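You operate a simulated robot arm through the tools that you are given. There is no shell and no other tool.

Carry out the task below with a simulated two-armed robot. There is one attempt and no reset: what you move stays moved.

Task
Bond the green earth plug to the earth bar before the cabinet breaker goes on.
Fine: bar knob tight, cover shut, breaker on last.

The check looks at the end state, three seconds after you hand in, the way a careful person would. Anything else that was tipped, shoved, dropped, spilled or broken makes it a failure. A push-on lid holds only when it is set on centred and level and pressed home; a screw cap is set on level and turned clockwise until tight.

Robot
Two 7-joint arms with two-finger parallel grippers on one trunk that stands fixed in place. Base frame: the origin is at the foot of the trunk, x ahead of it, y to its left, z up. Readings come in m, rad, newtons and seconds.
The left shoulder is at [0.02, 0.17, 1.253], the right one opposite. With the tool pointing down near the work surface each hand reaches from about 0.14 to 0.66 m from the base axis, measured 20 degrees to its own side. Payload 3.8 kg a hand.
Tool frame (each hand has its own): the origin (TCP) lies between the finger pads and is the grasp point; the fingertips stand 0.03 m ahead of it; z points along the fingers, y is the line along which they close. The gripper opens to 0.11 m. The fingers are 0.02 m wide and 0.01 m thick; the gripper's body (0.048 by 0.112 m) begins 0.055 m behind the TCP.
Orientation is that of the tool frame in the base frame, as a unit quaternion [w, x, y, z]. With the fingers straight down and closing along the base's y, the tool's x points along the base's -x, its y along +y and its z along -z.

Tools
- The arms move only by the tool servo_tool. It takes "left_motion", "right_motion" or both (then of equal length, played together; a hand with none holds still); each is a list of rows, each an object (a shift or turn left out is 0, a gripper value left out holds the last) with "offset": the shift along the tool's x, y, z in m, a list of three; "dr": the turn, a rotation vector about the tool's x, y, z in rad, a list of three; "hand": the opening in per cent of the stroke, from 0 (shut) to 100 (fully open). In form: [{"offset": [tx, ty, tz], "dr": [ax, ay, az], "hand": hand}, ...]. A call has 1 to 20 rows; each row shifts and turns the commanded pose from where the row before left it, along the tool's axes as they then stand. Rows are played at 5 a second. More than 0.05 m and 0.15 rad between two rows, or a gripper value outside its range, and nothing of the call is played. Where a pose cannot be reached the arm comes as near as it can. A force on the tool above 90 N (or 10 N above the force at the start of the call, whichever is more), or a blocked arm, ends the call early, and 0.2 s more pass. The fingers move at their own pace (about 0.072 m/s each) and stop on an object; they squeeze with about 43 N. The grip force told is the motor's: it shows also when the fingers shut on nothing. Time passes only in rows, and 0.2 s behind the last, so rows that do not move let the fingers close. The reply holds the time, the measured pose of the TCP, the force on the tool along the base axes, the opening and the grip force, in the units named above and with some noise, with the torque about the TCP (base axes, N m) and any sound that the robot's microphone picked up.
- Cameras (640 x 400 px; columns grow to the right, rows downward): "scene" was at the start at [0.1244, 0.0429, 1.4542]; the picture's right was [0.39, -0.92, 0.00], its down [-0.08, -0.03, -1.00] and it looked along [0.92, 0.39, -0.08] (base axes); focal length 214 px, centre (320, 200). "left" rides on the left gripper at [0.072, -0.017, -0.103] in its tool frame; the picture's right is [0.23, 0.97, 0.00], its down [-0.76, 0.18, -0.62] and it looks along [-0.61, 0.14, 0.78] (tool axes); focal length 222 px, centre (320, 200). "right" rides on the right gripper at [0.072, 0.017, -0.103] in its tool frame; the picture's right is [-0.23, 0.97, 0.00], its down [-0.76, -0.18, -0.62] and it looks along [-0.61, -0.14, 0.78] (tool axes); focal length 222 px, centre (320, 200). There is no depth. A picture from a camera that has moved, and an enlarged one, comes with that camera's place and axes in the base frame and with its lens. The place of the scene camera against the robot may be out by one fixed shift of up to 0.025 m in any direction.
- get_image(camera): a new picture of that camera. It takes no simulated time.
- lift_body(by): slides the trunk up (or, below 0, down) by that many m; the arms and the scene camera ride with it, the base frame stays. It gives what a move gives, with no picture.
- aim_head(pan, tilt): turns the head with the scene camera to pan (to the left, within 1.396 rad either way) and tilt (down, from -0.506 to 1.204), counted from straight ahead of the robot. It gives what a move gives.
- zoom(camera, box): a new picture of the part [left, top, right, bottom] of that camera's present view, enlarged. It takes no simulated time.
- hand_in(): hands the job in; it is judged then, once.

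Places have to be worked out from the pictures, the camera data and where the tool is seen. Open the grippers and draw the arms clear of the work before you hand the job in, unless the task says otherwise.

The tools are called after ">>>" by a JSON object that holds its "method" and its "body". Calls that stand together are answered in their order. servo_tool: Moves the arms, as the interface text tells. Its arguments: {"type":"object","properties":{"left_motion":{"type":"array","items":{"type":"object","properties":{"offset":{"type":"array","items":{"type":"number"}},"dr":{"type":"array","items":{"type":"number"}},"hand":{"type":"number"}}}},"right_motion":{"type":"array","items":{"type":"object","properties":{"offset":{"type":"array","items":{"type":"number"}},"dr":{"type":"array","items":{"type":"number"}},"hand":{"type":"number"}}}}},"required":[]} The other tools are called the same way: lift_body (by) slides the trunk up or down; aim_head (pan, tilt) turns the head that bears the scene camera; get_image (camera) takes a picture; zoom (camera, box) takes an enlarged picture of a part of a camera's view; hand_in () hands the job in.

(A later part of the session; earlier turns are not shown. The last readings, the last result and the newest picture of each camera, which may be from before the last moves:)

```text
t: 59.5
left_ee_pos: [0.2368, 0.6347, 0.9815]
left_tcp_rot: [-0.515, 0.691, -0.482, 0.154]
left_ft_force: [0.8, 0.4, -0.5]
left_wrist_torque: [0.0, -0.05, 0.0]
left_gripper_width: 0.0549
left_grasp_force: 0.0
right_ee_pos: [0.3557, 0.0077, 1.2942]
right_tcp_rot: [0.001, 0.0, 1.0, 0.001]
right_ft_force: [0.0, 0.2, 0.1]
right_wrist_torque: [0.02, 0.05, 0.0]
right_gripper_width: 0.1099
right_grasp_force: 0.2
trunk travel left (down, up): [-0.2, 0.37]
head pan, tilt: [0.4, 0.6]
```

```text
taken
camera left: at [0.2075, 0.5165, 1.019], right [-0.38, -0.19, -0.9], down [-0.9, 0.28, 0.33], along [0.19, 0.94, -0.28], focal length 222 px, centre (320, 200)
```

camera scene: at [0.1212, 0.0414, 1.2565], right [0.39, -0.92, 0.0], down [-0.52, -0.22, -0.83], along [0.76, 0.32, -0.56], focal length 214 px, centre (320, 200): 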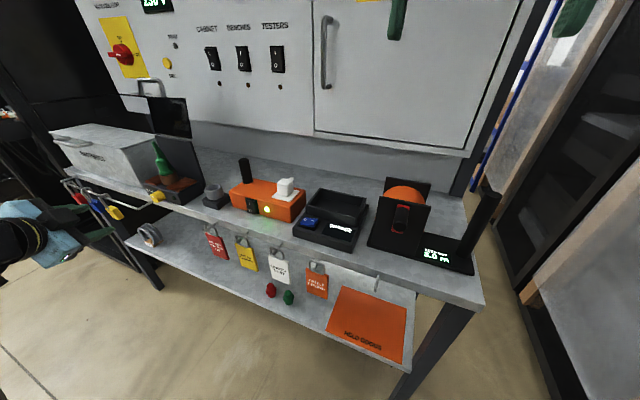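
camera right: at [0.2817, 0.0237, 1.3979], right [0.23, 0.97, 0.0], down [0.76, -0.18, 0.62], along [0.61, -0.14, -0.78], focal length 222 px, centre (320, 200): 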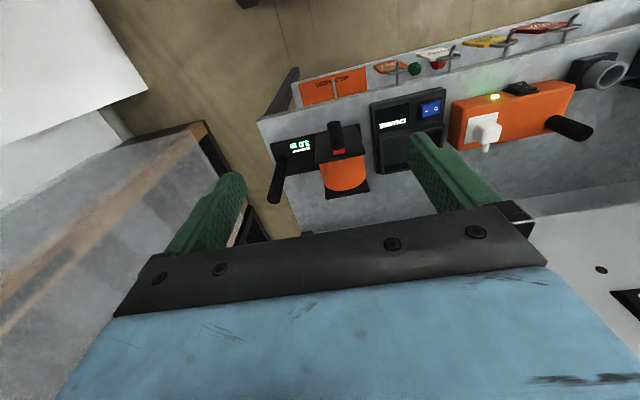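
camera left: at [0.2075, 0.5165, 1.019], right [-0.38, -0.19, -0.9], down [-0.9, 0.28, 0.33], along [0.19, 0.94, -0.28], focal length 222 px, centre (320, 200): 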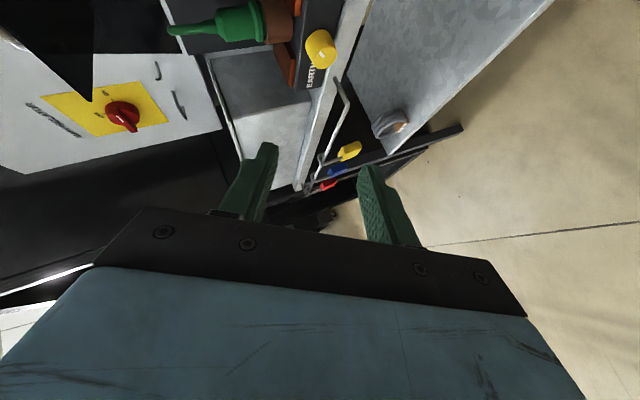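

Still free. I roll further to find the limit on this side.

>>> {"method": "servo_tool", "body": {"left_motion": [{"dr": [0, 0, -0.14]}, {"dr": [0, 0, -0.14]}, {"dr": [0, 0, -0.14]}, {"dr": [0, 0, -0.14]}, {"dr": [0, 0, -0.14]}, {"dr": [0, 0, -0.14]}, {"dr": [0, 0, -0.14]}]}}

>>> {"method": "get_image", "body": {"camera": "left"}}

>>> {"method": "get_image", "body": {"camera": "scene"}}

```text
t: 61.1
left_ee_pos: [0.2376, 0.6356, 0.9827]
left_tcp_rot: [-0.384, 0.836, -0.099, 0.379]
left_ft_force: [0.1, 0.8, 0.2]
left_wrist_torque: [0.0, 0.01, 0.0]
left_gripper_width: 0.0551
left_grasp_force: 0.1
right_ee_pos: [0.3563, 0.007, 1.2939]
right_tcp_rot: [0.0, 0.0, 1.0, 0.001]
right_ft_force: [-0.2, -0.2, -1.0]
right_wrist_torque: [0.01, 0.02, 0.01]
right_gripper_width: 0.11
right_grasp_force: 0.2
trunk travel left (down, up): [-0.2, 0.37]
head pan, tilt: [0.4, 0.6]
```

```text
taken
camera left: at [0.212, 0.555, 1.0777], right [0.28, -0.77, -0.57], down [-0.95, -0.13, -0.29], along [0.15, 0.62, -0.77], focal length 222 px, centre (320, 200)
```

left: 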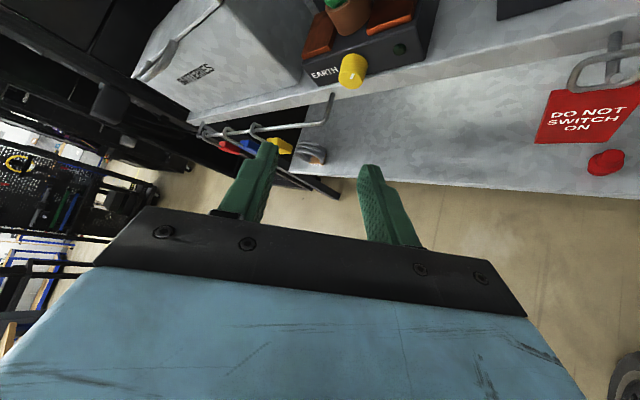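

```text
taken
camera scene: at [0.1213, 0.0414, 1.2565], right [0.39, -0.92, 0.0], down [-0.52, -0.22, -0.83], along [0.76, 0.32, -0.56], focal length 214 px, centre (320, 200)
```

scene: 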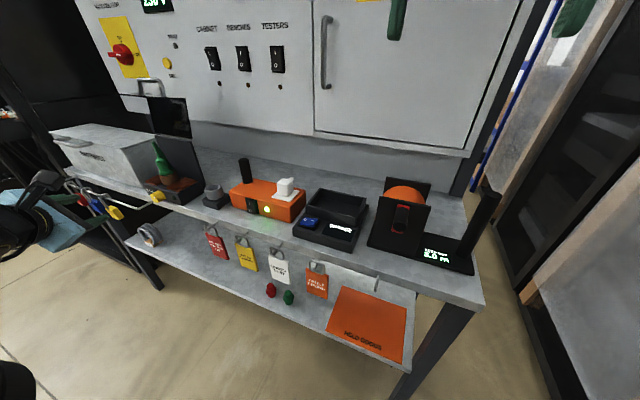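

The roll range on this side is wide, so I'll grip the knob with the hand rolled the other way (camera on top), which leaves a long clockwise stroke. I set that orientation and go to a pre-grasp in front of the knob.

>>> {"method": "servo_tool", "body": {"left_motion": [{"dr": [-0.054, 0.0362, 0.0337]}, {"dr": [-0.054, 0.0362, 0.0337]}, {"offset": [0.0151, 0.0094, 0.03]}, {"offset": [0, 0, 0.0377]}, {"offset": [0, 0, 0.0377]}, {"offset": [0, 0, 0.0377]}]}}

>>> {"method": "get_image", "body": {"camera": "left"}}

>>> {"method": "zoom", "body": {"camera": "scene", "box": [90, 150, 225, 235]}}

```text
t: 62.5
left_ee_pos: [0.3582, 0.686, 0.9183]
left_tcp_rot: [-0.347, 0.838, -0.163, 0.389]
left_ft_force: [0.3, 1.3, -0.4]
left_wrist_torque: [-0.02, 0.0, 0.0]
left_gripper_width: 0.0551
left_grasp_force: 0.2
right_ee_pos: [0.3571, 0.0082, 1.2936]
right_tcp_rot: [0.0, 0.0, 1.0, 0.001]
right_ft_force: [-0.5, -0.6, 0.5]
right_wrist_torque: [0.03, 0.02, 0.0]
right_gripper_width: 0.1099
right_grasp_force: 0.0
trunk travel left (down, up): [-0.2, 0.37]
head pan, tilt: [0.4, 0.6]
```

```text
taken
camera left: at [0.3254, 0.6116, 1.0163], right [0.14, -0.81, -0.57], down [-0.97, 0.0, -0.25], along [0.21, 0.58, -0.78], focal length 222 px, centre (320, 200)
```

left: 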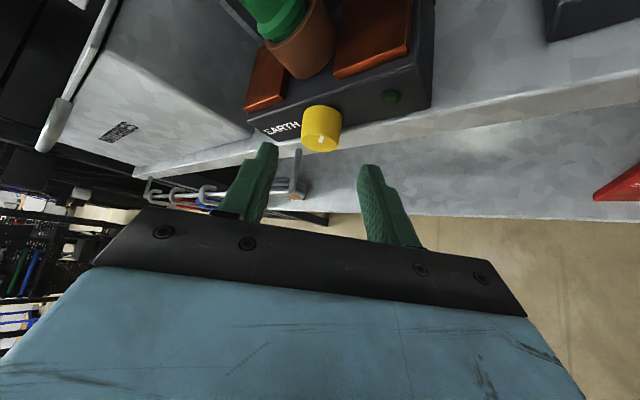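

```text
4.71 times, centred on (158, 192) of scene
camera zoom: at [0.1218, 0.0417, 1.2564], right [0.39, -0.92, 0.0], down [-0.52, -0.22, -0.82], along [0.76, 0.32, -0.57], focal length 1009 px, centre (1085, 235)
```

zoom: 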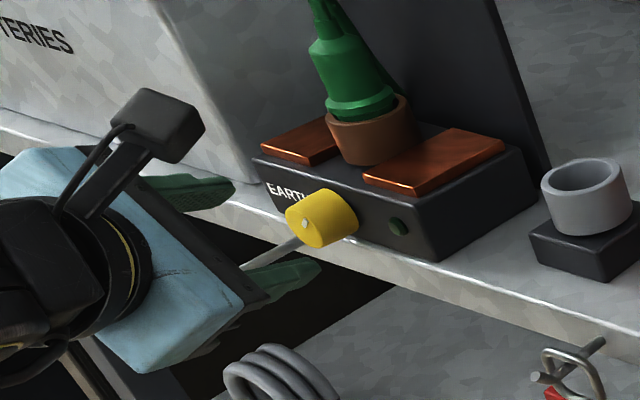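

Well aligned. I narrow the fingers, advance 5.9 cm, and close on the knob.

>>> {"method": "servo_tool", "body": {"left_motion": [{"offset": [0, -0.0005, 0.02], "hand": 37}, {"offset": [0, 0, 0.02]}, {"offset": [0, 0, 0.0187]}, {"hand": 37}]}}

>>> {"method": "get_image", "body": {"camera": "left"}}

>>> {"method": "zoom", "body": {"camera": "scene", "box": [120, 160, 210, 220]}}

```text
t: 63.5
left_ee_pos: [0.4026, 0.7129, 0.891]
left_tcp_rot: [-0.347, 0.838, -0.163, 0.389]
left_ft_force: [-2.4, -0.7, 1.4]
left_wrist_torque: [-0.06, 0.08, -0.06]
left_gripper_width: 0.0404
left_grasp_force: 0.0
right_ee_pos: [0.3567, 0.0075, 1.2937]
right_tcp_rot: [0.001, 0.0, 1.0, 0.0]
right_ft_force: [-0.9, 0.4, 0.0]
right_wrist_torque: [-0.03, 0.01, 0.0]
right_gripper_width: 0.1099
right_grasp_force: 0.0
trunk travel left (down, up): [-0.2, 0.37]
head pan, tilt: [0.4, 0.6]
```

```text
taken
camera left: at [0.3699, 0.638, 0.9894], right [0.14, -0.81, -0.57], down [-0.97, 0.0, -0.25], along [0.21, 0.58, -0.79], focal length 222 px, centre (320, 200)
```

left: 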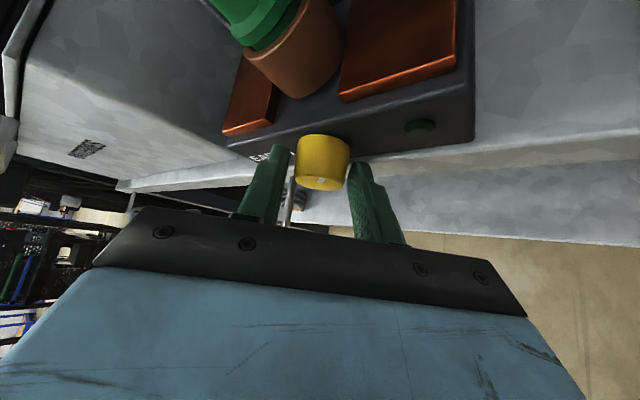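

```text
6.67 times, centred on (165, 190) of scene
camera zoom: at [0.1215, 0.0416, 1.2565], right [0.39, -0.92, 0.0], down [-0.52, -0.22, -0.82], along [0.76, 0.32, -0.57], focal length 1430 px, centre (1353, 267)
```

zoom: 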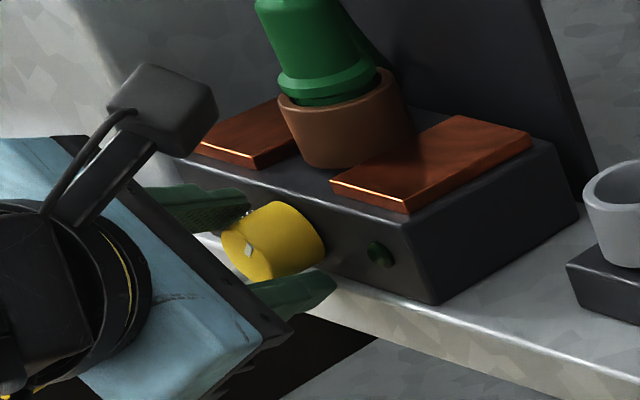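

Fingers straddle the knob. I close, then turn clockwise four steps and check.

>>> {"method": "servo_tool", "body": {"left_motion": [{"hand": 20}, {"hand": 0}, {"hand": 0}, {"hand": 0}, {"offset": [-0.0002, 0.0013, 0.0002], "dr": [0.0837, 0.0, 0.0995]}, {"offset": [-0.0002, 0.0013, 0.0002], "dr": [0.0837, 0.0, 0.0995]}, {"offset": [-0.0002, 0.0013, 0.0002], "dr": [0.0837, 0.0, 0.0995]}]}}

>>> {"method": "get_image", "body": {"camera": "left"}}

>>> {"method": "zoom", "body": {"camera": "scene", "box": [120, 160, 210, 220]}}

```text
t: 65.1
left_ee_pos: [0.3842, 0.7188, 0.8695]
left_tcp_rot: [-0.492, 0.77, -0.229, 0.335]
left_ft_force: [-49.2, 16.7, -29.5]
left_wrist_torque: [-0.24, 0.32, 1.14]
left_gripper_width: 0.0
left_grasp_force: 37.5
left hand out of reach, approached as far as the arm can: row 6
right_ee_pos: [0.3511, 0.0139, 1.295]
right_tcp_rot: [0.002, 0.0, 1.0, -0.002]
right_ft_force: [-0.8, -0.5, -0.5]
right_wrist_torque: [-0.06, -0.04, 0.04]
right_gripper_width: 0.1097
right_grasp_force: 0.1
trunk travel left (down, up): [-0.2, 0.37]
head pan, tilt: [0.4, 0.6]
```

```text
taken
camera left: at [0.3561, 0.6138, 0.9365], right [0.13, -0.56, -0.82], down [-0.98, 0.07, -0.2], along [0.17, 0.83, -0.53], focal length 222 px, centre (320, 200)
```

left: 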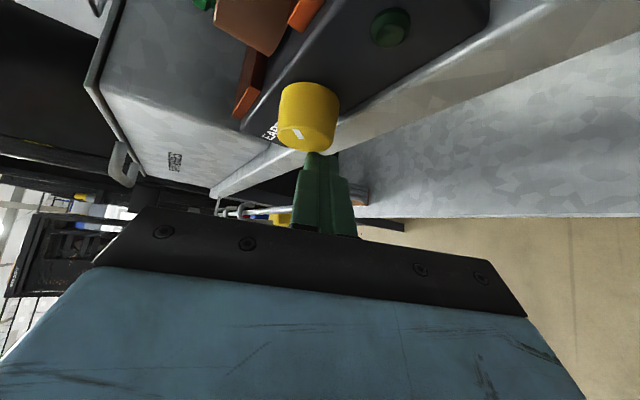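

```text
6.67 times, centred on (165, 190) of scene
camera zoom: at [0.1166, 0.0473, 1.2561], right [0.39, -0.92, 0.01], down [-0.52, -0.22, -0.83], along [0.76, 0.32, -0.56], focal length 1430 px, centre (1353, 267)
```

zoom: 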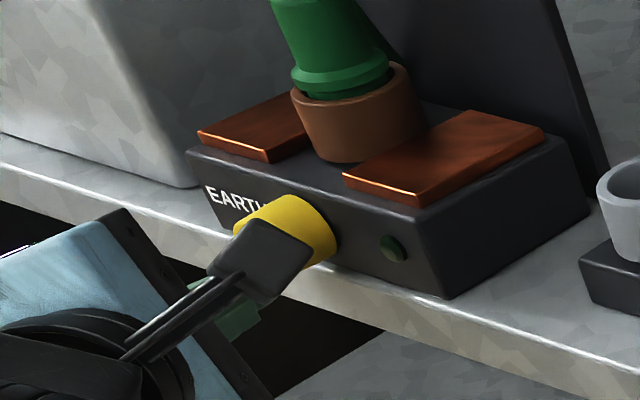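

It slipped again: the limit appears when the tool gets too much in line with the forearm. I back straight out and check the knob angle; next time I'll align the tool more with the knob axis so the wrist stays bent.

>>> {"method": "servo_tool", "body": {"left_motion": [{"offset": [-0.0201, 0.0007, -0.0222]}, {"offset": [-0.0201, 0.0007, -0.0222]}, {"offset": [-0.0201, 0.0007, -0.0222]}]}}

>>> {"method": "get_image", "body": {"camera": "left"}}

>>> {"method": "zoom", "body": {"camera": "scene", "box": [140, 180, 180, 210]}}

>>> {"method": "zoom", "body": {"camera": "scene", "box": [90, 100, 225, 220]}}

```text
t: 65.9
left_ee_pos: [0.3077, 0.7114, 0.8898]
left_tcp_rot: [-0.504, 0.753, -0.235, 0.353]
left_ft_force: [0.1, 0.0, 0.0]
left_wrist_torque: [-0.06, 0.03, 0.01]
left_gripper_width: 0.0
left_grasp_force: 37.8
right_ee_pos: [0.3546, 0.0056, 1.296]
right_tcp_rot: [0.001, 0.0, 1.0, 0.001]
right_ft_force: [-0.2, -0.4, 0.3]
right_wrist_torque: [0.0, -0.01, -0.01]
right_gripper_width: 0.1098
right_grasp_force: 0.1
trunk travel left (down, up): [-0.2, 0.37]
head pan, tilt: [0.4, 0.6]
```

```text
taken
camera left: at [0.274, 0.6041, 0.9515], right [0.15, -0.53, -0.83], down [-0.97, 0.1, -0.24], along [0.21, 0.84, -0.5], focal length 222 px, centre (320, 200)
```

left: 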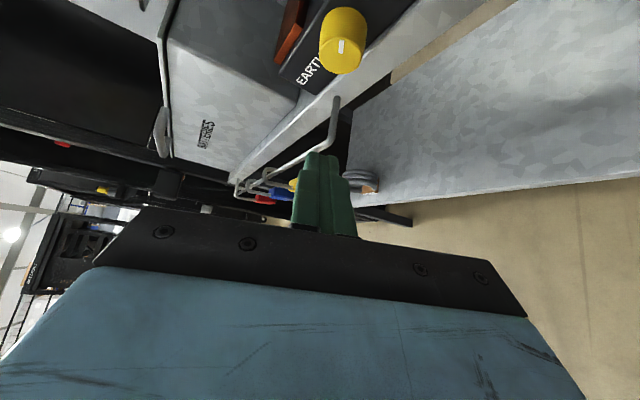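

```text
13.33 times, centred on (160, 195) of scene
camera zoom: at [0.1201, 0.0399, 1.2568], right [0.39, -0.92, 0.0], down [-0.52, -0.22, -0.83], along [0.76, 0.32, -0.56], focal length 2860 px, centre (2453, 267)
```

zoom: 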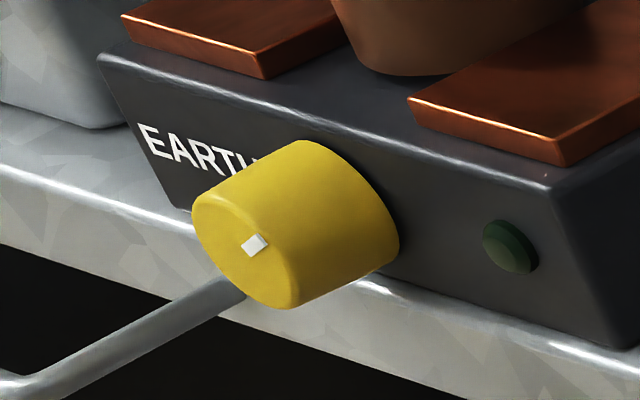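

```text
3.33 times, centred on (158, 160) of scene
camera zoom: at [0.1201, 0.0399, 1.2568], right [0.39, -0.92, 0.0], down [-0.52, -0.22, -0.83], along [0.76, 0.32, -0.56], focal length 715 px, centre (862, 333)
```

zoom: 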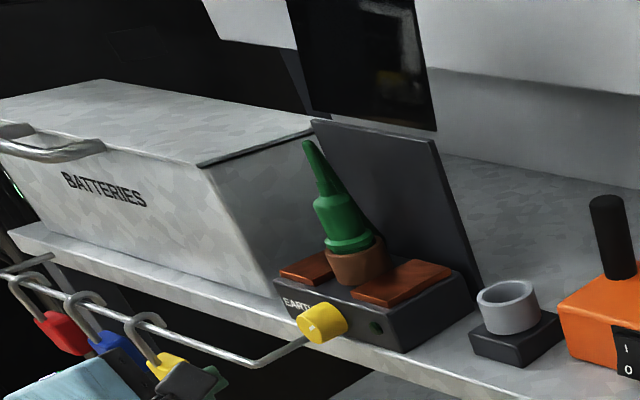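

The knob is now at roughly 65° clockwise. I re-orient the hand nearly along the knob's axis (keeping the wrist bent), gripper open a little, while staying in front of the bench.

>>> {"method": "servo_tool", "body": {"left_motion": [{"offset": [0, 0, -0.02], "hand": 40}, {"dr": [-0.055, 0.0554, -0.0949]}, {"dr": [-0.055, 0.0554, -0.0949]}, {"dr": [-0.055, 0.0554, -0.0949]}, {"dr": [-0.055, 0.0554, -0.0949]}, {"dr": [-0.055, 0.0554, -0.0949]}, {"dr": [-0.055, 0.0554, -0.0949]}]}}

>>> {"method": "get_image", "body": {"camera": "left"}}

```text
t: 67.5
left_ee_pos: [0.2928, 0.6998, 0.8942]
left_tcp_rot: [-0.209, 0.793, -0.148, 0.553]
left_ft_force: [0.6, -0.3, -0.4]
left_wrist_torque: [0.02, 0.01, -0.01]
left_gripper_width: 0.044
left_grasp_force: 0.0
right_ee_pos: [0.357, 0.0072, 1.2946]
right_tcp_rot: [0.001, 0.0, 1.0, 0.001]
right_ft_force: [0.6, 0.5, -0.1]
right_wrist_torque: [0.01, -0.02, -0.03]
right_gripper_width: 0.1098
right_grasp_force: 0.1
trunk travel left (down, up): [-0.2, 0.37]
head pan, tilt: [0.4, 0.6]
```

```text
taken
camera left: at [0.2198, 0.663, 0.991], right [0.08, -0.95, -0.3], down [-0.85, 0.09, -0.52], along [0.52, 0.29, -0.8], focal length 222 px, centre (320, 200)
```

left: 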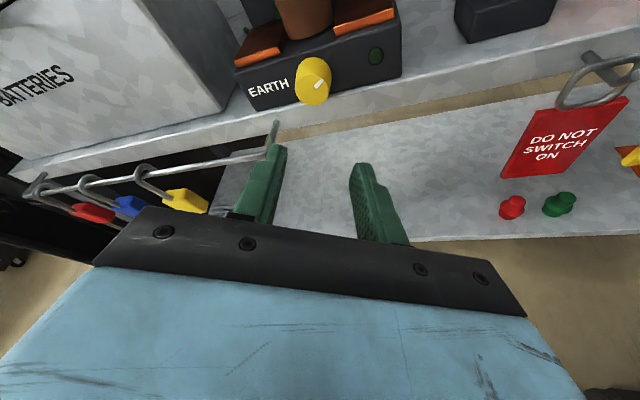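

No reach warning here. I move to a test position 5.5 cm in front of the grip point and rehearse the whole clockwise stroke in free space.

>>> {"method": "servo_tool", "body": {"left_motion": [{"offset": [0.0028, -0.0067, 0.026]}, {"offset": [0.0028, -0.0067, 0.026]}, {"dr": [0.0446, 0, 0.1221]}, {"dr": [0.0446, 0, 0.1221]}, {"dr": [0.0446, 0, 0.1221]}, {"dr": [0.0446, 0, 0.1221]}, {"dr": [0.0446, 0, 0.1221]}, {"dr": [0.0446, 0, 0.1221]}, {"dr": [0.0446, 0, 0.1221]}, {"dr": [0.0446, 0, 0.1221]}, {"dr": [0.0446, 0, 0.1221]}, {"dr": [0.0446, 0, 0.1221]}, {"dr": [0.0446, 0, 0.1221]}, {"dr": [0.0446, 0, 0.1221]}]}}

>>> {"method": "get_image", "body": {"camera": "left"}}

>>> {"method": "zoom", "body": {"camera": "scene", "box": [60, 130, 240, 250]}}

```text
t: 70.5
left_ee_pos: [0.3415, 0.7171, 0.8885]
left_tcp_rot: [0.706, -0.414, 0.497, -0.288]
left_ft_force: [-0.3, -0.1, 0.6]
left_wrist_torque: [0.0, 0.03, 0.01]
left_gripper_width: 0.0439
left_grasp_force: 0.1
right_ee_pos: [0.3565, 0.0078, 1.2942]
right_tcp_rot: [0.001, 0.0, 1.0, 0.001]
right_ft_force: [-0.3, -0.2, 0.4]
right_wrist_torque: [-0.03, -0.03, -0.01]
right_gripper_width: 0.1102
right_grasp_force: 0.1
trunk travel left (down, up): [-0.2, 0.37]
head pan, tilt: [0.4, 0.6]
```

```text
taken
camera left: at [0.2696, 0.6193, 0.8522], right [0.07, 0.29, -0.95], down [-0.85, 0.52, 0.1], along [0.53, 0.8, 0.29], focal length 222 px, centre (320, 200)
```

left: 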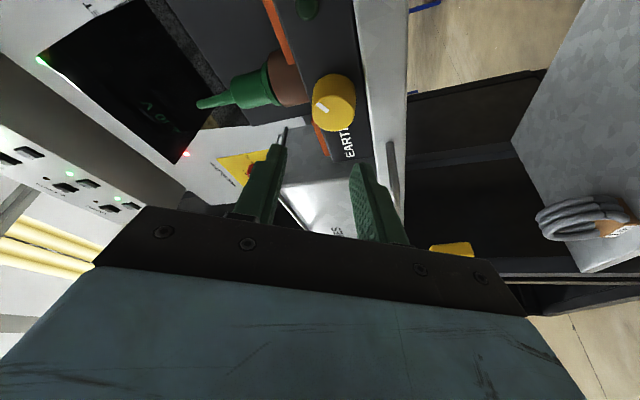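

```text
3.33 times, centred on (150, 190) of scene
camera zoom: at [0.1214, 0.0415, 1.2565], right [0.39, -0.92, 0.0], down [-0.52, -0.22, -0.83], along [0.76, 0.32, -0.56], focal length 715 px, centre (887, 233)
```

zoom: 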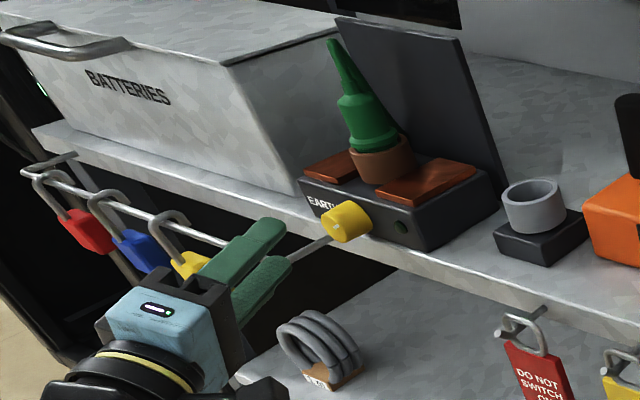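

The full 90° stroke works without reach warnings. I roll back to the start angle and advance onto the knob.

>>> {"method": "servo_tool", "body": {"left_motion": [{"dr": [-0.0446, 0, -0.1221]}, {"dr": [-0.0446, 0, -0.1221]}, {"dr": [-0.0446, 0, -0.1221]}, {"dr": [-0.0446, 0, -0.1221]}, {"dr": [-0.0446, 0, -0.1221]}, {"dr": [-0.0446, 0, -0.1221]}, {"dr": [-0.0446, 0, -0.1221]}, {"dr": [-0.0446, 0, -0.1221]}, {"dr": [-0.0446, 0, -0.1221]}, {"dr": [-0.0446, 0, -0.1221]}, {"dr": [-0.0446, 0, -0.1221]}, {"dr": [-0.0446, 0, -0.1221]}, {"offset": [0.0068, -0.0004, 0.0174]}, {"offset": [0.0068, -0.0004, 0.0174]}]}}

>>> {"method": "get_image", "body": {"camera": "left"}}

>>> {"method": "zoom", "body": {"camera": "scene", "box": [100, 150, 220, 230]}}

```text
t: 73.5
left_ee_pos: [0.3793, 0.7174, 0.8878]
left_tcp_rot: [-0.211, 0.794, -0.148, 0.551]
left_ft_force: [-0.7, 0.0, -1.1]
left_wrist_torque: [-0.01, 0.0, 0.05]
left_gripper_width: 0.0441
left_grasp_force: 0.1
right_ee_pos: [0.3567, 0.0086, 1.2945]
right_tcp_rot: [0.001, 0.0, 1.0, 0.001]
right_ft_force: [-0.3, -1.0, 0.1]
right_wrist_torque: [-0.02, 0.0, -0.03]
right_gripper_width: 0.1098
right_grasp_force: 0.2
trunk travel left (down, up): [-0.2, 0.37]
head pan, tilt: [0.4, 0.6]
```

```text
taken
camera left: at [0.3077, 0.681, 0.9869], right [0.08, -0.95, -0.3], down [-0.85, 0.09, -0.52], along [0.52, 0.3, -0.8], focal length 222 px, centre (320, 200)
```

left: 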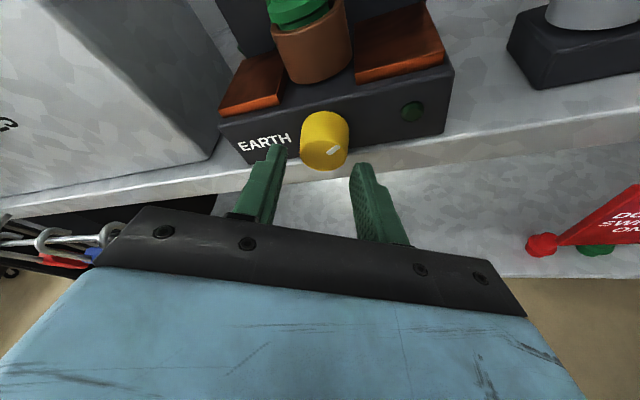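

```text
5.00 times, centred on (160, 190) of scene
camera zoom: at [0.1214, 0.0415, 1.2565], right [0.39, -0.92, 0.0], down [-0.52, -0.22, -0.82], along [0.76, 0.32, -0.57], focal length 1072 px, centre (1120, 250)
```

zoom: 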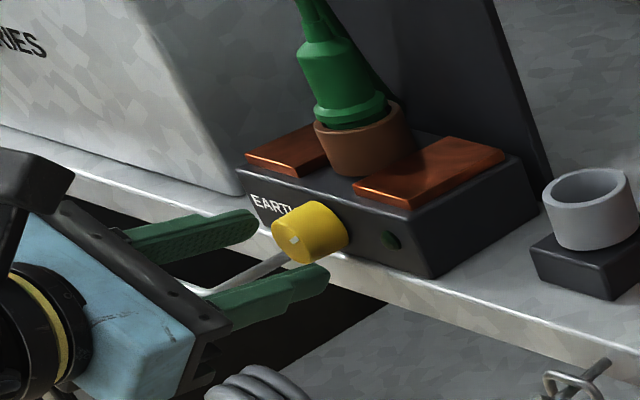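

The knob is centered between the fingers. I advance the last 1.8 cm, close, and turn five steps clockwise.

>>> {"method": "servo_tool", "body": {"left_motion": [{"offset": [0.0082, -0.0012, 0.0165]}, {"hand": 20}, {"hand": 0}, {"hand": 0}, {"hand": 0}]}}

>>> {"method": "servo_tool", "body": {"left_motion": [{"offset": [-0.0001, 0.0008, 0], "dr": [0.0448, 0, 0.122]}, {"offset": [-0.0001, 0.0008, 0], "dr": [0.0448, 0, 0.122]}]}}

>>> {"method": "get_image", "body": {"camera": "left"}}

```text
t: 74.7
left_ee_pos: [0.3968, 0.7164, 0.8885]
left_tcp_rot: [-0.21, 0.795, -0.147, 0.551]
left_ft_force: [-2.2, -10.5, -11.0]
left_wrist_torque: [-0.08, 0.42, -0.18]
left_gripper_width: 0.0325
left_grasp_force: 45.5
right_ee_pos: [0.3562, 0.0054, 1.2943]
right_tcp_rot: [0.001, 0.001, 1.0, 0.001]
right_ft_force: [0.1, 0.6, -0.7]
right_wrist_torque: [-0.06, -0.03, 0.02]
right_gripper_width: 0.11
right_grasp_force: 0.0
trunk travel left (down, up): [-0.2, 0.37]
head pan, tilt: [0.4, 0.6]
```

```text
t: 75.3
left_ee_pos: [0.3973, 0.7158, 0.888]
left_tcp_rot: [-0.31, 0.761, -0.22, 0.526]
left_ft_force: [-5.4, -15.6, -14.2]
left_wrist_torque: [-0.13, 0.82, -0.08]
left_gripper_width: 0.0324
left_grasp_force: 45.2
right_ee_pos: [0.3562, 0.0063, 1.2949]
right_tcp_rot: [0.001, 0.0, 1.0, 0.001]
right_ft_force: [-0.6, 0.4, -0.3]
right_wrist_torque: [0.01, -0.01, 0.04]
right_gripper_width: 0.1101
right_grasp_force: 0.0
trunk travel left (down, up): [-0.2, 0.37]
head pan, tilt: [0.4, 0.6]
```

```text
taken
camera left: at [0.3259, 0.6552, 0.9739], right [0.07, -0.84, -0.53], down [-0.85, 0.23, -0.47], along [0.52, 0.49, -0.7], focal length 222 px, centre (320, 200)
```

left: 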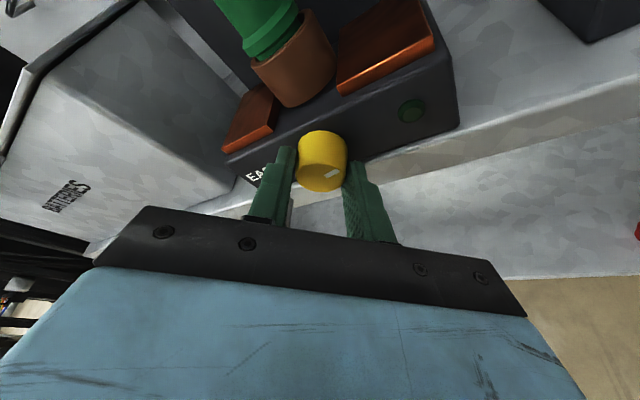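

The grip holds and the knob turns with low torque. I ease the side load slightly and continue the stroke.

>>> {"method": "servo_tool", "body": {"left_motion": [{"offset": [-0.0001, 0.0018, 0], "dr": [0.0448, 0, 0.122]}, {"offset": [-0.0001, 0.0018, 0], "dr": [0.0448, 0, 0.122]}, {"offset": [-0.0001, 0.0008, 0], "dr": [0.0448, 0, 0.122]}, {"offset": [-0.0001, 0.0008, 0], "dr": [0.0448, 0, 0.122]}]}}

>>> {"method": "get_image", "body": {"camera": "left"}}

>>> {"method": "zoom", "body": {"camera": "scene", "box": [120, 160, 210, 220]}}

```text
t: 76.3
left_ee_pos: [0.3978, 0.7154, 0.8851]
left_tcp_rot: [-0.497, 0.654, -0.347, 0.453]
left_ft_force: [-2.9, -9.1, -11.7]
left_wrist_torque: [-0.06, 0.76, 0.74]
left_gripper_width: 0.0327
left_grasp_force: 45.0
right_ee_pos: [0.3578, 0.0072, 1.2937]
right_tcp_rot: [0.0, 0.0, 1.0, 0.001]
right_ft_force: [0.8, 0.6, -0.2]
right_wrist_torque: [-0.03, 0.02, 0.0]
right_gripper_width: 0.1098
right_grasp_force: 0.0
trunk travel left (down, up): [-0.2, 0.37]
head pan, tilt: [0.4, 0.6]
```

```text
taken
camera left: at [0.3255, 0.6192, 0.9293], right [0.07, -0.46, -0.88], down [-0.85, 0.43, -0.3], along [0.52, 0.77, -0.36], focal length 222 px, centre (320, 200)
```

left: 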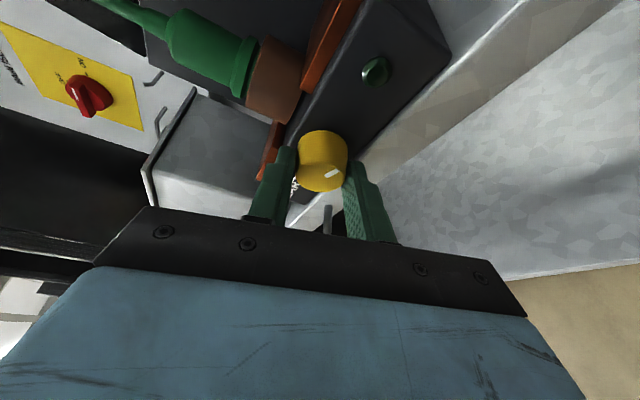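

```text
6.67 times, centred on (165, 190) of scene
camera zoom: at [0.1217, 0.0416, 1.2564], right [0.39, -0.92, 0.0], down [-0.52, -0.22, -0.82], along [0.76, 0.32, -0.57], focal length 1430 px, centre (1353, 267)
```

zoom: 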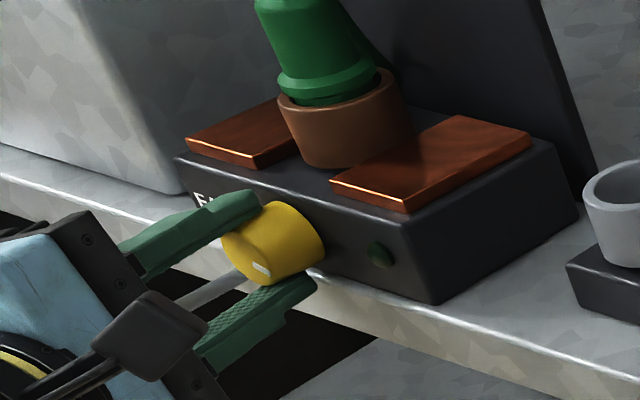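

Working well; the mark now points past 3 o'clock (~108°). I continue the stroke.

>>> {"method": "servo_tool", "body": {"left_motion": [{"offset": [-0.0001, 0.0008, 0], "dr": [0.0448, 0, 0.122]}, {"offset": [-0.0001, 0.0008, 0], "dr": [0.0448, 0, 0.122]}, {"offset": [-0.0001, 0.0008, 0], "dr": [0.0448, 0, 0.122]}, {"offset": [-0.0001, 0.0008, 0], "dr": [0.0448, 0, 0.122]}]}}

>>> {"method": "get_image", "body": {"camera": "left"}}

>>> {"method": "zoom", "body": {"camera": "scene", "box": [120, 160, 210, 220]}}

```text
t: 77.3
left_ee_pos: [0.3969, 0.714, 0.8827]
left_tcp_rot: [0.648, -0.502, 0.453, -0.349]
left_ft_force: [-1.2, -2.9, -6.6]
left_wrist_torque: [-0.05, 0.01, 0.44]
left_gripper_width: 0.0324
left_grasp_force: 44.7
right_ee_pos: [0.3563, 0.0077, 1.2934]
right_tcp_rot: [0.001, -0.001, 1.0, 0.001]
right_ft_force: [-0.2, 0.1, -0.6]
right_wrist_torque: [-0.01, 0.0, 0.0]
right_gripper_width: 0.1099
right_grasp_force: 0.1
trunk travel left (down, up): [-0.2, 0.37]
head pan, tilt: [0.4, 0.6]
```

```text
taken
camera left: at [0.3252, 0.6101, 0.873], right [0.08, 0.04, -1.0], down [-0.85, 0.53, -0.04], along [0.52, 0.85, 0.07], focal length 222 px, centre (320, 200)
```

left: 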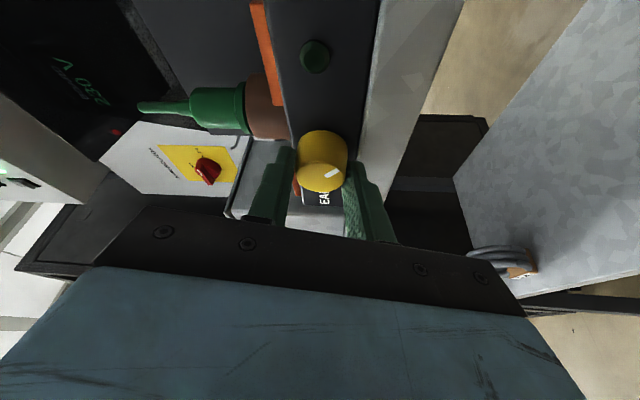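

```text
6.67 times, centred on (165, 190) of scene
camera zoom: at [0.1216, 0.0418, 1.2565], right [0.39, -0.92, 0.0], down [-0.52, -0.22, -0.82], along [0.76, 0.32, -0.57], focal length 1430 px, centre (1353, 267)
```

zoom: 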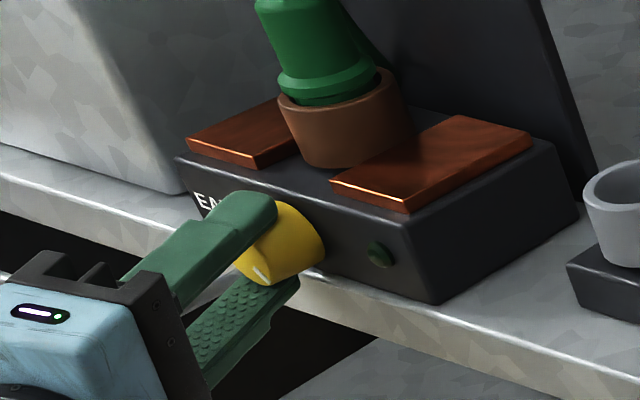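

Still turning freely (~138°). I do two more steps to the end of the rehearsed range.

>>> {"method": "servo_tool", "body": {"left_motion": [{"offset": [-0.0001, 0.0008, 0], "dr": [0.0448, 0, 0.122]}, {"offset": [-0.0001, 0.0008, 0], "dr": [0.0448, 0, 0.122]}]}}

>>> {"method": "zoom", "body": {"camera": "scene", "box": [120, 160, 210, 220]}}

```text
t: 77.9
left_ee_pos: [0.3974, 0.7161, 0.8819]
left_tcp_rot: [0.708, -0.414, 0.494, -0.288]
left_ft_force: [-0.7, -0.6, -1.9]
left_wrist_torque: [-0.83, -0.13, 0.13]
left_gripper_width: 0.0326
left_grasp_force: 44.9
right_ee_pos: [0.3565, 0.0086, 1.2954]
right_tcp_rot: [0.001, -0.001, 1.0, 0.0]
right_ft_force: [0.5, 0.8, 0.2]
right_wrist_torque: [-0.02, -0.02, 0.0]
right_gripper_width: 0.11
right_grasp_force: 0.1
trunk travel left (down, up): [-0.2, 0.37]
head pan, tilt: [0.4, 0.6]
```

```text
6.67 times, centred on (165, 190) of scene
camera zoom: at [0.1213, 0.0419, 1.2565], right [0.39, -0.92, 0.0], down [-0.52, -0.22, -0.82], along [0.76, 0.32, -0.57], focal length 1430 px, centre (1353, 267)
```

zoom: 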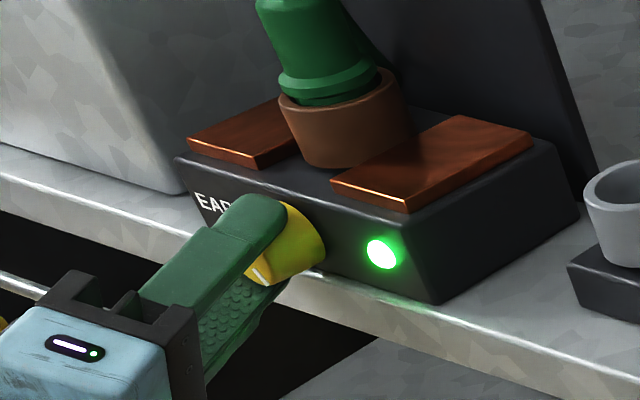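

The green lamp on the block has lit and the torque about x rose (−0.83 N·m): the knob has come tight. I give one more small step to make sure.

>>> {"method": "servo_tool", "body": {"left_motion": [{"offset": [-0.0001, 0.0006, 0], "dr": [0.0344, 0, 0.0939]}, {"offset": [0, 0, 0]}]}}

>>> {"method": "zoom", "body": {"camera": "scene", "box": [120, 160, 210, 220]}}

```text
t: 78.5
left_ee_pos: [0.397, 0.7157, 0.8803]
left_tcp_rot: [0.727, -0.378, 0.509, -0.263]
left_ft_force: [-0.1, -1.5, -1.9]
left_wrist_torque: [-0.63, -0.09, -0.05]
left_gripper_width: 0.0328
left_grasp_force: 44.8
right_ee_pos: [0.3553, 0.0068, 1.2942]
right_tcp_rot: [0.0, 0.0, 1.0, 0.001]
right_ft_force: [0.2, -0.5, 0.5]
right_wrist_torque: [0.01, 0.04, 0.03]
right_gripper_width: 0.1101
right_grasp_force: 0.1
trunk travel left (down, up): [-0.2, 0.37]
head pan, tilt: [0.4, 0.6]
```

```text
6.67 times, centred on (165, 190) of scene
camera zoom: at [0.1213, 0.0415, 1.2565], right [0.39, -0.92, 0.0], down [-0.52, -0.22, -0.83], along [0.76, 0.32, -0.56], focal length 1430 px, centre (1353, 267)
```

zoom: 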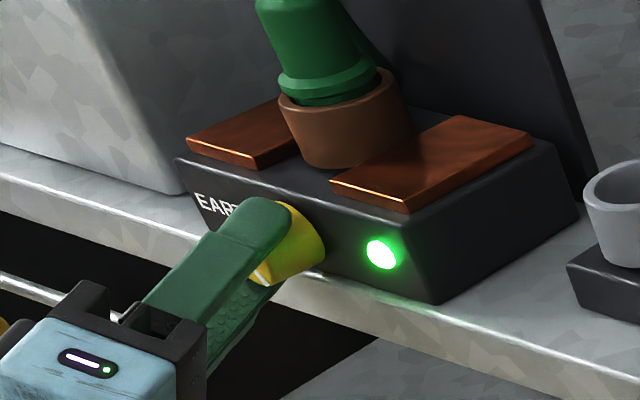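

The torque saturates with the hand slipping slightly: the knob is tight and the lamp stays green. I open the fingers and back straight out.

>>> {"method": "servo_tool", "body": {"left_motion": [{"hand": 35}, {"hand": 42}, {"hand": 42}, {"offset": [-0.0086, 0, -0.0235]}, {"offset": [-0.0086, 0, -0.0235]}, {"offset": [-0.0086, 0, -0.0235]}, {"offset": [-0.0086, 0, -0.0235]}]}}

>>> {"method": "zoom", "body": {"camera": "scene", "box": [90, 100, 225, 220]}}

>>> {"method": "get_image", "body": {"camera": "left"}}

```text
t: 80.1
left_ee_pos: [0.2974, 0.7151, 0.8813]
left_tcp_rot: [0.727, -0.379, 0.508, -0.264]
left_ft_force: [0.3, 0.1, 0.1]
left_wrist_torque: [-0.03, -0.03, -0.01]
left_gripper_width: 0.0465
left_grasp_force: 0.0
right_ee_pos: [0.3559, 0.0078, 1.2949]
right_tcp_rot: [0.001, -0.001, 1.0, 0.001]
right_ft_force: [-0.2, -0.3, -0.1]
right_wrist_torque: [0.03, -0.02, 0.04]
right_gripper_width: 0.1101
right_grasp_force: 0.0
trunk travel left (down, up): [-0.2, 0.37]
head pan, tilt: [0.4, 0.6]
```

```text
3.33 times, centred on (158, 160) of scene
camera zoom: at [0.1212, 0.0413, 1.2565], right [0.39, -0.92, 0.0], down [-0.52, -0.22, -0.83], along [0.76, 0.32, -0.56], focal length 715 px, centre (862, 333)
```

zoom: 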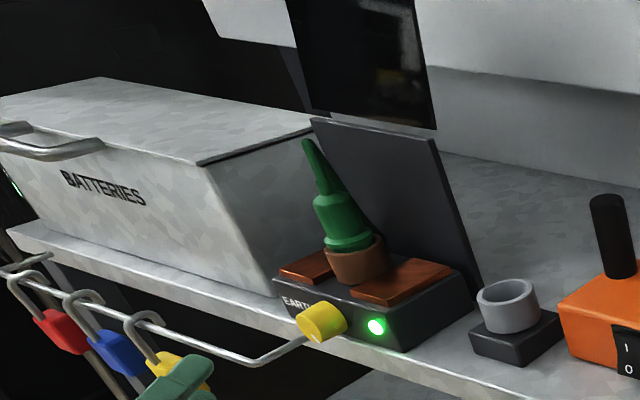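

```text
taken
camera left: at [0.2246, 0.6202, 0.8354], right [0.08, 0.38, -0.92], down [-0.85, 0.51, 0.14], along [0.53, 0.77, 0.36], focal length 222 px, centre (320, 200)
```

left: 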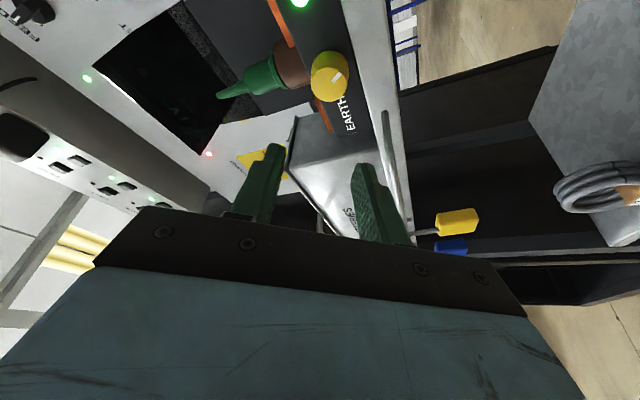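

The plug is clamped and the lamp is on. Next I must shut the lid: I'll use the open gripper as a fork around the free edge of the lid's front plate (now about x 0.50, z 1.15) to bring it down in a controlled way. I roll the hand so the fingers are one above the other and rise to that height, keeping back.

>>> {"method": "servo_tool", "body": {"left_motion": [{"dr": [-0.042, 0, -0.1145], "hand": 45}, {"dr": [-0.042, 0, -0.1145]}, {"dr": [-0.042, 0, -0.1145]}, {"dr": [-0.042, 0, -0.1145]}, {"dr": [-0.042, 0, -0.1145]}, {"offset": [-0.005, -0.045, 0]}, {"offset": [-0.005, -0.045, 0]}, {"offset": [0, -0.045, 0]}, {"offset": [0, -0.045, 0]}, {"offset": [0, -0.045, 0]}, {"offset": [0, -0.045, 0]}]}}

>>> {"method": "get_image", "body": {"camera": "left"}}

>>> {"method": "get_image", "body": {"camera": "scene"}}

```text
t: 82.5
left_ee_pos: [0.2934, 0.724, 1.1536]
left_tcp_rot: [-0.579, 0.581, -0.405, 0.403]
left_ft_force: [-0.4, -0.7, 1.6]
left_wrist_torque: [0.02, 0.03, 0.01]
left_gripper_width: 0.0493
left_grasp_force: 0.0
right_ee_pos: [0.3564, 0.0063, 1.2943]
right_tcp_rot: [0.001, 0.0, 1.0, 0.0]
right_ft_force: [0.2, -0.1, -0.2]
right_wrist_torque: [-0.01, 0.0, -0.03]
right_gripper_width: 0.11
right_grasp_force: 0.0
trunk travel left (down, up): [-0.2, 0.37]
head pan, tilt: [0.4, 0.6]
```

```text
taken
camera left: at [0.2218, 0.6196, 1.1696], right [0.08, -0.21, -0.97], down [-0.85, 0.5, -0.18], along [0.52, 0.84, -0.14], focal length 222 px, centre (320, 200)
```

left: 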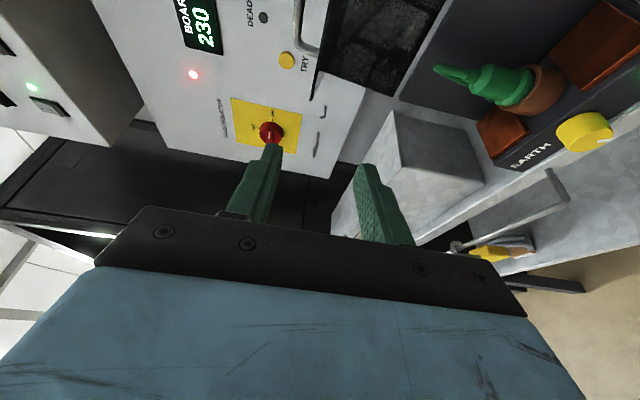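

```text
taken
camera scene: at [0.1209, 0.0409, 1.2566], right [0.39, -0.92, 0.0], down [-0.52, -0.22, -0.83], along [0.76, 0.32, -0.56], focal length 214 px, centre (320, 200)
```

scene: 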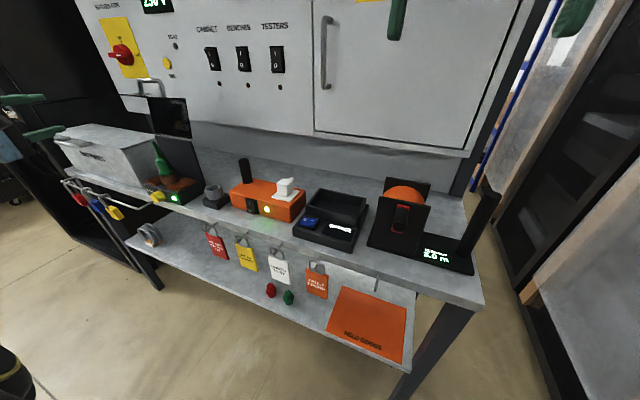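

>>> {"method": "zoom", "body": {"camera": "left", "box": [260, 0, 460, 130]}}

>>> {"method": "zoom", "body": {"camera": "scene", "box": [90, 60, 230, 160]}}

```text
3.08 times, centred on (360, 65) of left
camera zoom: at [0.2218, 0.6196, 1.1696], right [0.08, -0.21, -0.97], down [-0.85, 0.5, -0.18], along [0.52, 0.84, -0.14], focal length 684 px, centre (197, 615)
```

zoom: 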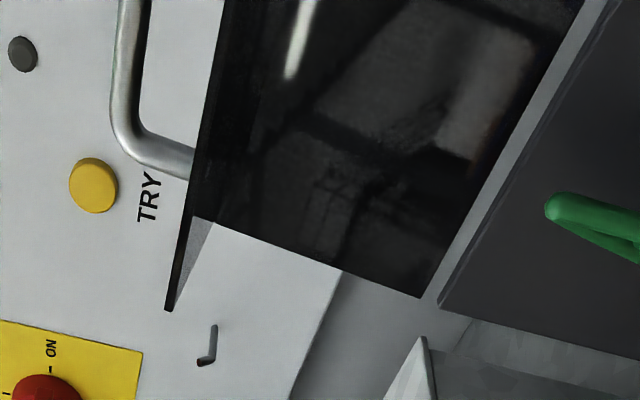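

```text
4.00 times, centred on (160, 110) of scene
camera zoom: at [0.1209, 0.0409, 1.2566], right [0.39, -0.92, 0.0], down [-0.52, -0.22, -0.83], along [0.76, 0.32, -0.56], focal length 858 px, centre (960, 560)
```

zoom: 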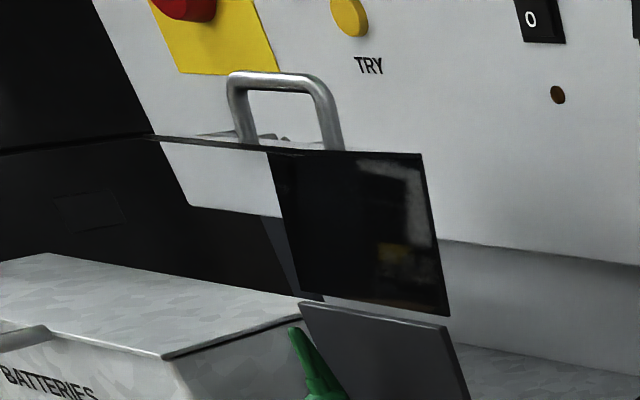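

The free edge of the lid plate is at about x 0.50, z ≈1.155, level with the fork. I move forward to just in front of it and check.

>>> {"method": "servo_tool", "body": {"left_motion": [{"offset": [0.0134, -0.0004, 0.0363]}, {"offset": [0.0134, -0.0004, 0.0363]}, {"offset": [0.0134, -0.0004, 0.0363]}, {"offset": [0.0086, 0, 0.0234]}]}}

>>> {"method": "get_image", "body": {"camera": "left"}}

>>> {"method": "zoom", "body": {"camera": "scene", "box": [90, 60, 230, 160]}}

```text
t: 83.5
left_ee_pos: [0.4358, 0.7244, 1.1523]
left_tcp_rot: [-0.579, 0.581, -0.406, 0.403]
left_ft_force: [0.1, 0.2, -0.1]
left_wrist_torque: [-0.02, 0.0, -0.02]
left_gripper_width: 0.0493
left_grasp_force: 0.0
right_ee_pos: [0.3557, 0.0068, 1.2946]
right_tcp_rot: [0.001, 0.0, 1.0, 0.001]
right_ft_force: [0.3, -0.6, -0.7]
right_wrist_torque: [-0.03, 0.01, -0.03]
right_gripper_width: 0.1101
right_grasp_force: 0.0
trunk travel left (down, up): [-0.2, 0.37]
head pan, tilt: [0.4, 0.6]
```

```text
taken
camera left: at [0.3641, 0.6208, 1.1691], right [0.08, -0.21, -0.97], down [-0.85, 0.5, -0.17], along [0.52, 0.84, -0.14], focal length 222 px, centre (320, 200)
```

left: 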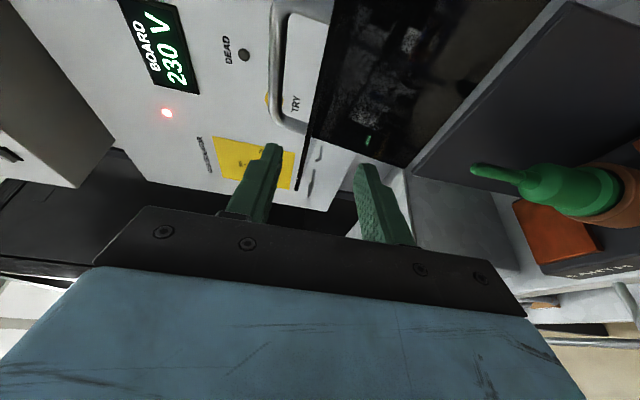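

```text
4.00 times, centred on (160, 110) of scene
camera zoom: at [0.1215, 0.0415, 1.2565], right [0.39, -0.92, 0.0], down [-0.52, -0.22, -0.82], along [0.76, 0.32, -0.57], focal length 858 px, centre (960, 560)
```

zoom: 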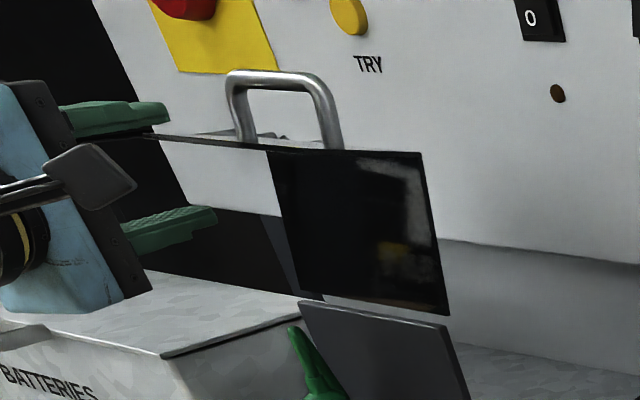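

The plate edge lies between the two fingers, a little nearer the upper one. I raise 6 mm and insert the fork about 2 cm over the edge.

>>> {"method": "servo_tool", "body": {"left_motion": [{"offset": [0.0085, -0.006, 0.023]}, {"offset": [0.0085, 0, 0.023]}]}}

>>> {"method": "get_image", "body": {"camera": "left"}}

>>> {"method": "zoom", "body": {"camera": "scene", "box": [90, 60, 230, 160]}}

```text
t: 84.1
left_ee_pos: [0.484, 0.7254, 1.1568]
left_tcp_rot: [-0.58, 0.58, -0.406, 0.403]
left_ft_force: [0.6, -0.5, 0.0]
left_wrist_torque: [0.0, 0.01, -0.03]
left_gripper_width: 0.0494
left_grasp_force: 0.0
right_ee_pos: [0.3566, 0.0071, 1.2934]
right_tcp_rot: [0.001, 0.0, 1.0, 0.0]
right_ft_force: [0.2, 0.3, 0.6]
right_wrist_torque: [0.03, 0.0, 0.0]
right_gripper_width: 0.1102
right_grasp_force: 0.0
trunk travel left (down, up): [-0.2, 0.37]
head pan, tilt: [0.4, 0.6]
```

```text
taken
camera left: at [0.4125, 0.6207, 1.1741], right [0.07, -0.21, -0.97], down [-0.85, 0.5, -0.17], along [0.52, 0.84, -0.14], focal length 222 px, centre (320, 200)
```

left: 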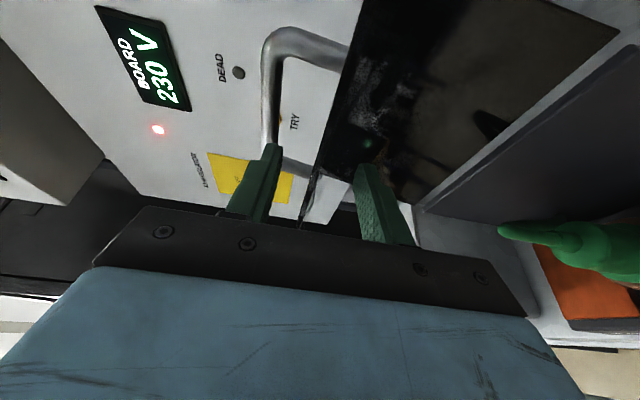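

```text
4.00 times, centred on (160, 110) of scene
camera zoom: at [0.1216, 0.0415, 1.2565], right [0.39, -0.92, 0.0], down [-0.52, -0.22, -0.82], along [0.76, 0.32, -0.57], focal length 858 px, centre (960, 560)
```

zoom: 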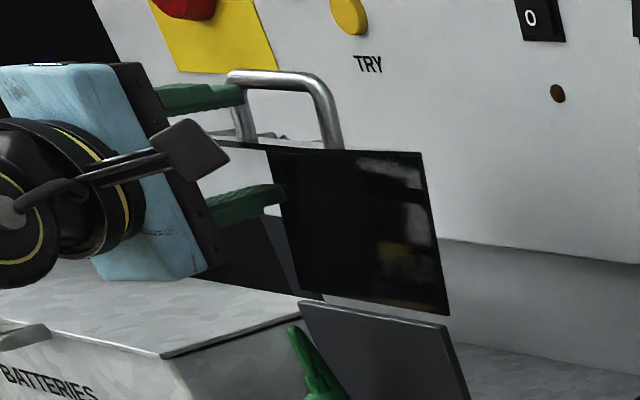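

The fork straddles the plate without contact. I now bring it down: first 2 cm to contact with the upper finger, then along the lid's arc.

>>> {"method": "servo_tool", "body": {"left_motion": [{"offset": [0, 0.012, 0]}, {"offset": [-0.002, 0.012, -0.005]}, {"offset": [-0.004, 0.01, -0.01]}]}}

>>> {"method": "get_image", "body": {"camera": "left"}}

>>> {"method": "zoom", "body": {"camera": "scene", "box": [90, 60, 230, 160]}}

```text
t: 84.9
left_ee_pos: [0.4677, 0.7236, 1.1256]
left_tcp_rot: [0.581, -0.579, 0.405, -0.404]
left_ft_force: [-3.3, -0.4, 8.7]
left_wrist_torque: [-0.05, -0.28, 0.0]
left_gripper_width: 0.0534
left_grasp_force: 4.2
right_ee_pos: [0.3564, 0.007, 1.2943]
right_tcp_rot: [0.0, 0.0, 1.0, 0.001]
right_ft_force: [0.6, -0.1, 0.1]
right_wrist_torque: [-0.01, -0.01, 0.01]
right_gripper_width: 0.1106
right_grasp_force: 0.2
trunk travel left (down, up): [-0.2, 0.37]
head pan, tilt: [0.4, 0.6]
```

```text
taken
camera left: at [0.3952, 0.6204, 1.1423], right [0.08, -0.21, -0.97], down [-0.85, 0.5, -0.18], along [0.52, 0.84, -0.14], focal length 222 px, centre (320, 200)
```

left: 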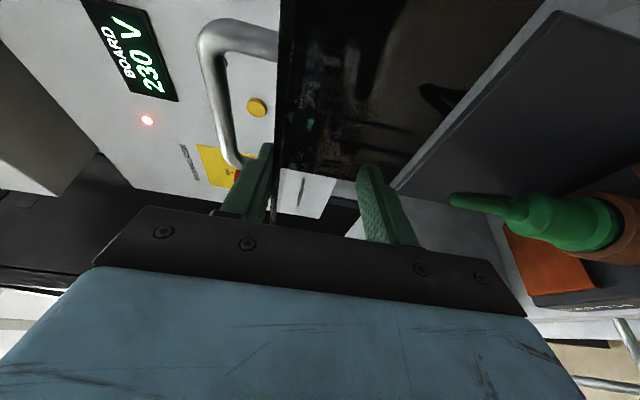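

```text
4.00 times, centred on (160, 110) of scene
camera zoom: at [0.1205, 0.0407, 1.2567], right [0.39, -0.92, 0.0], down [-0.52, -0.22, -0.83], along [0.76, 0.32, -0.56], focal length 858 px, centre (960, 560)
```

zoom: 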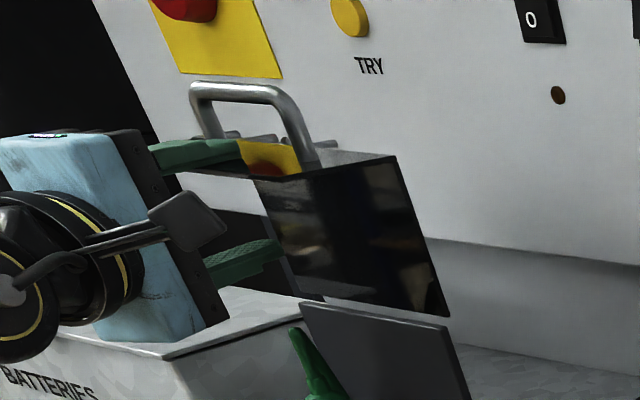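

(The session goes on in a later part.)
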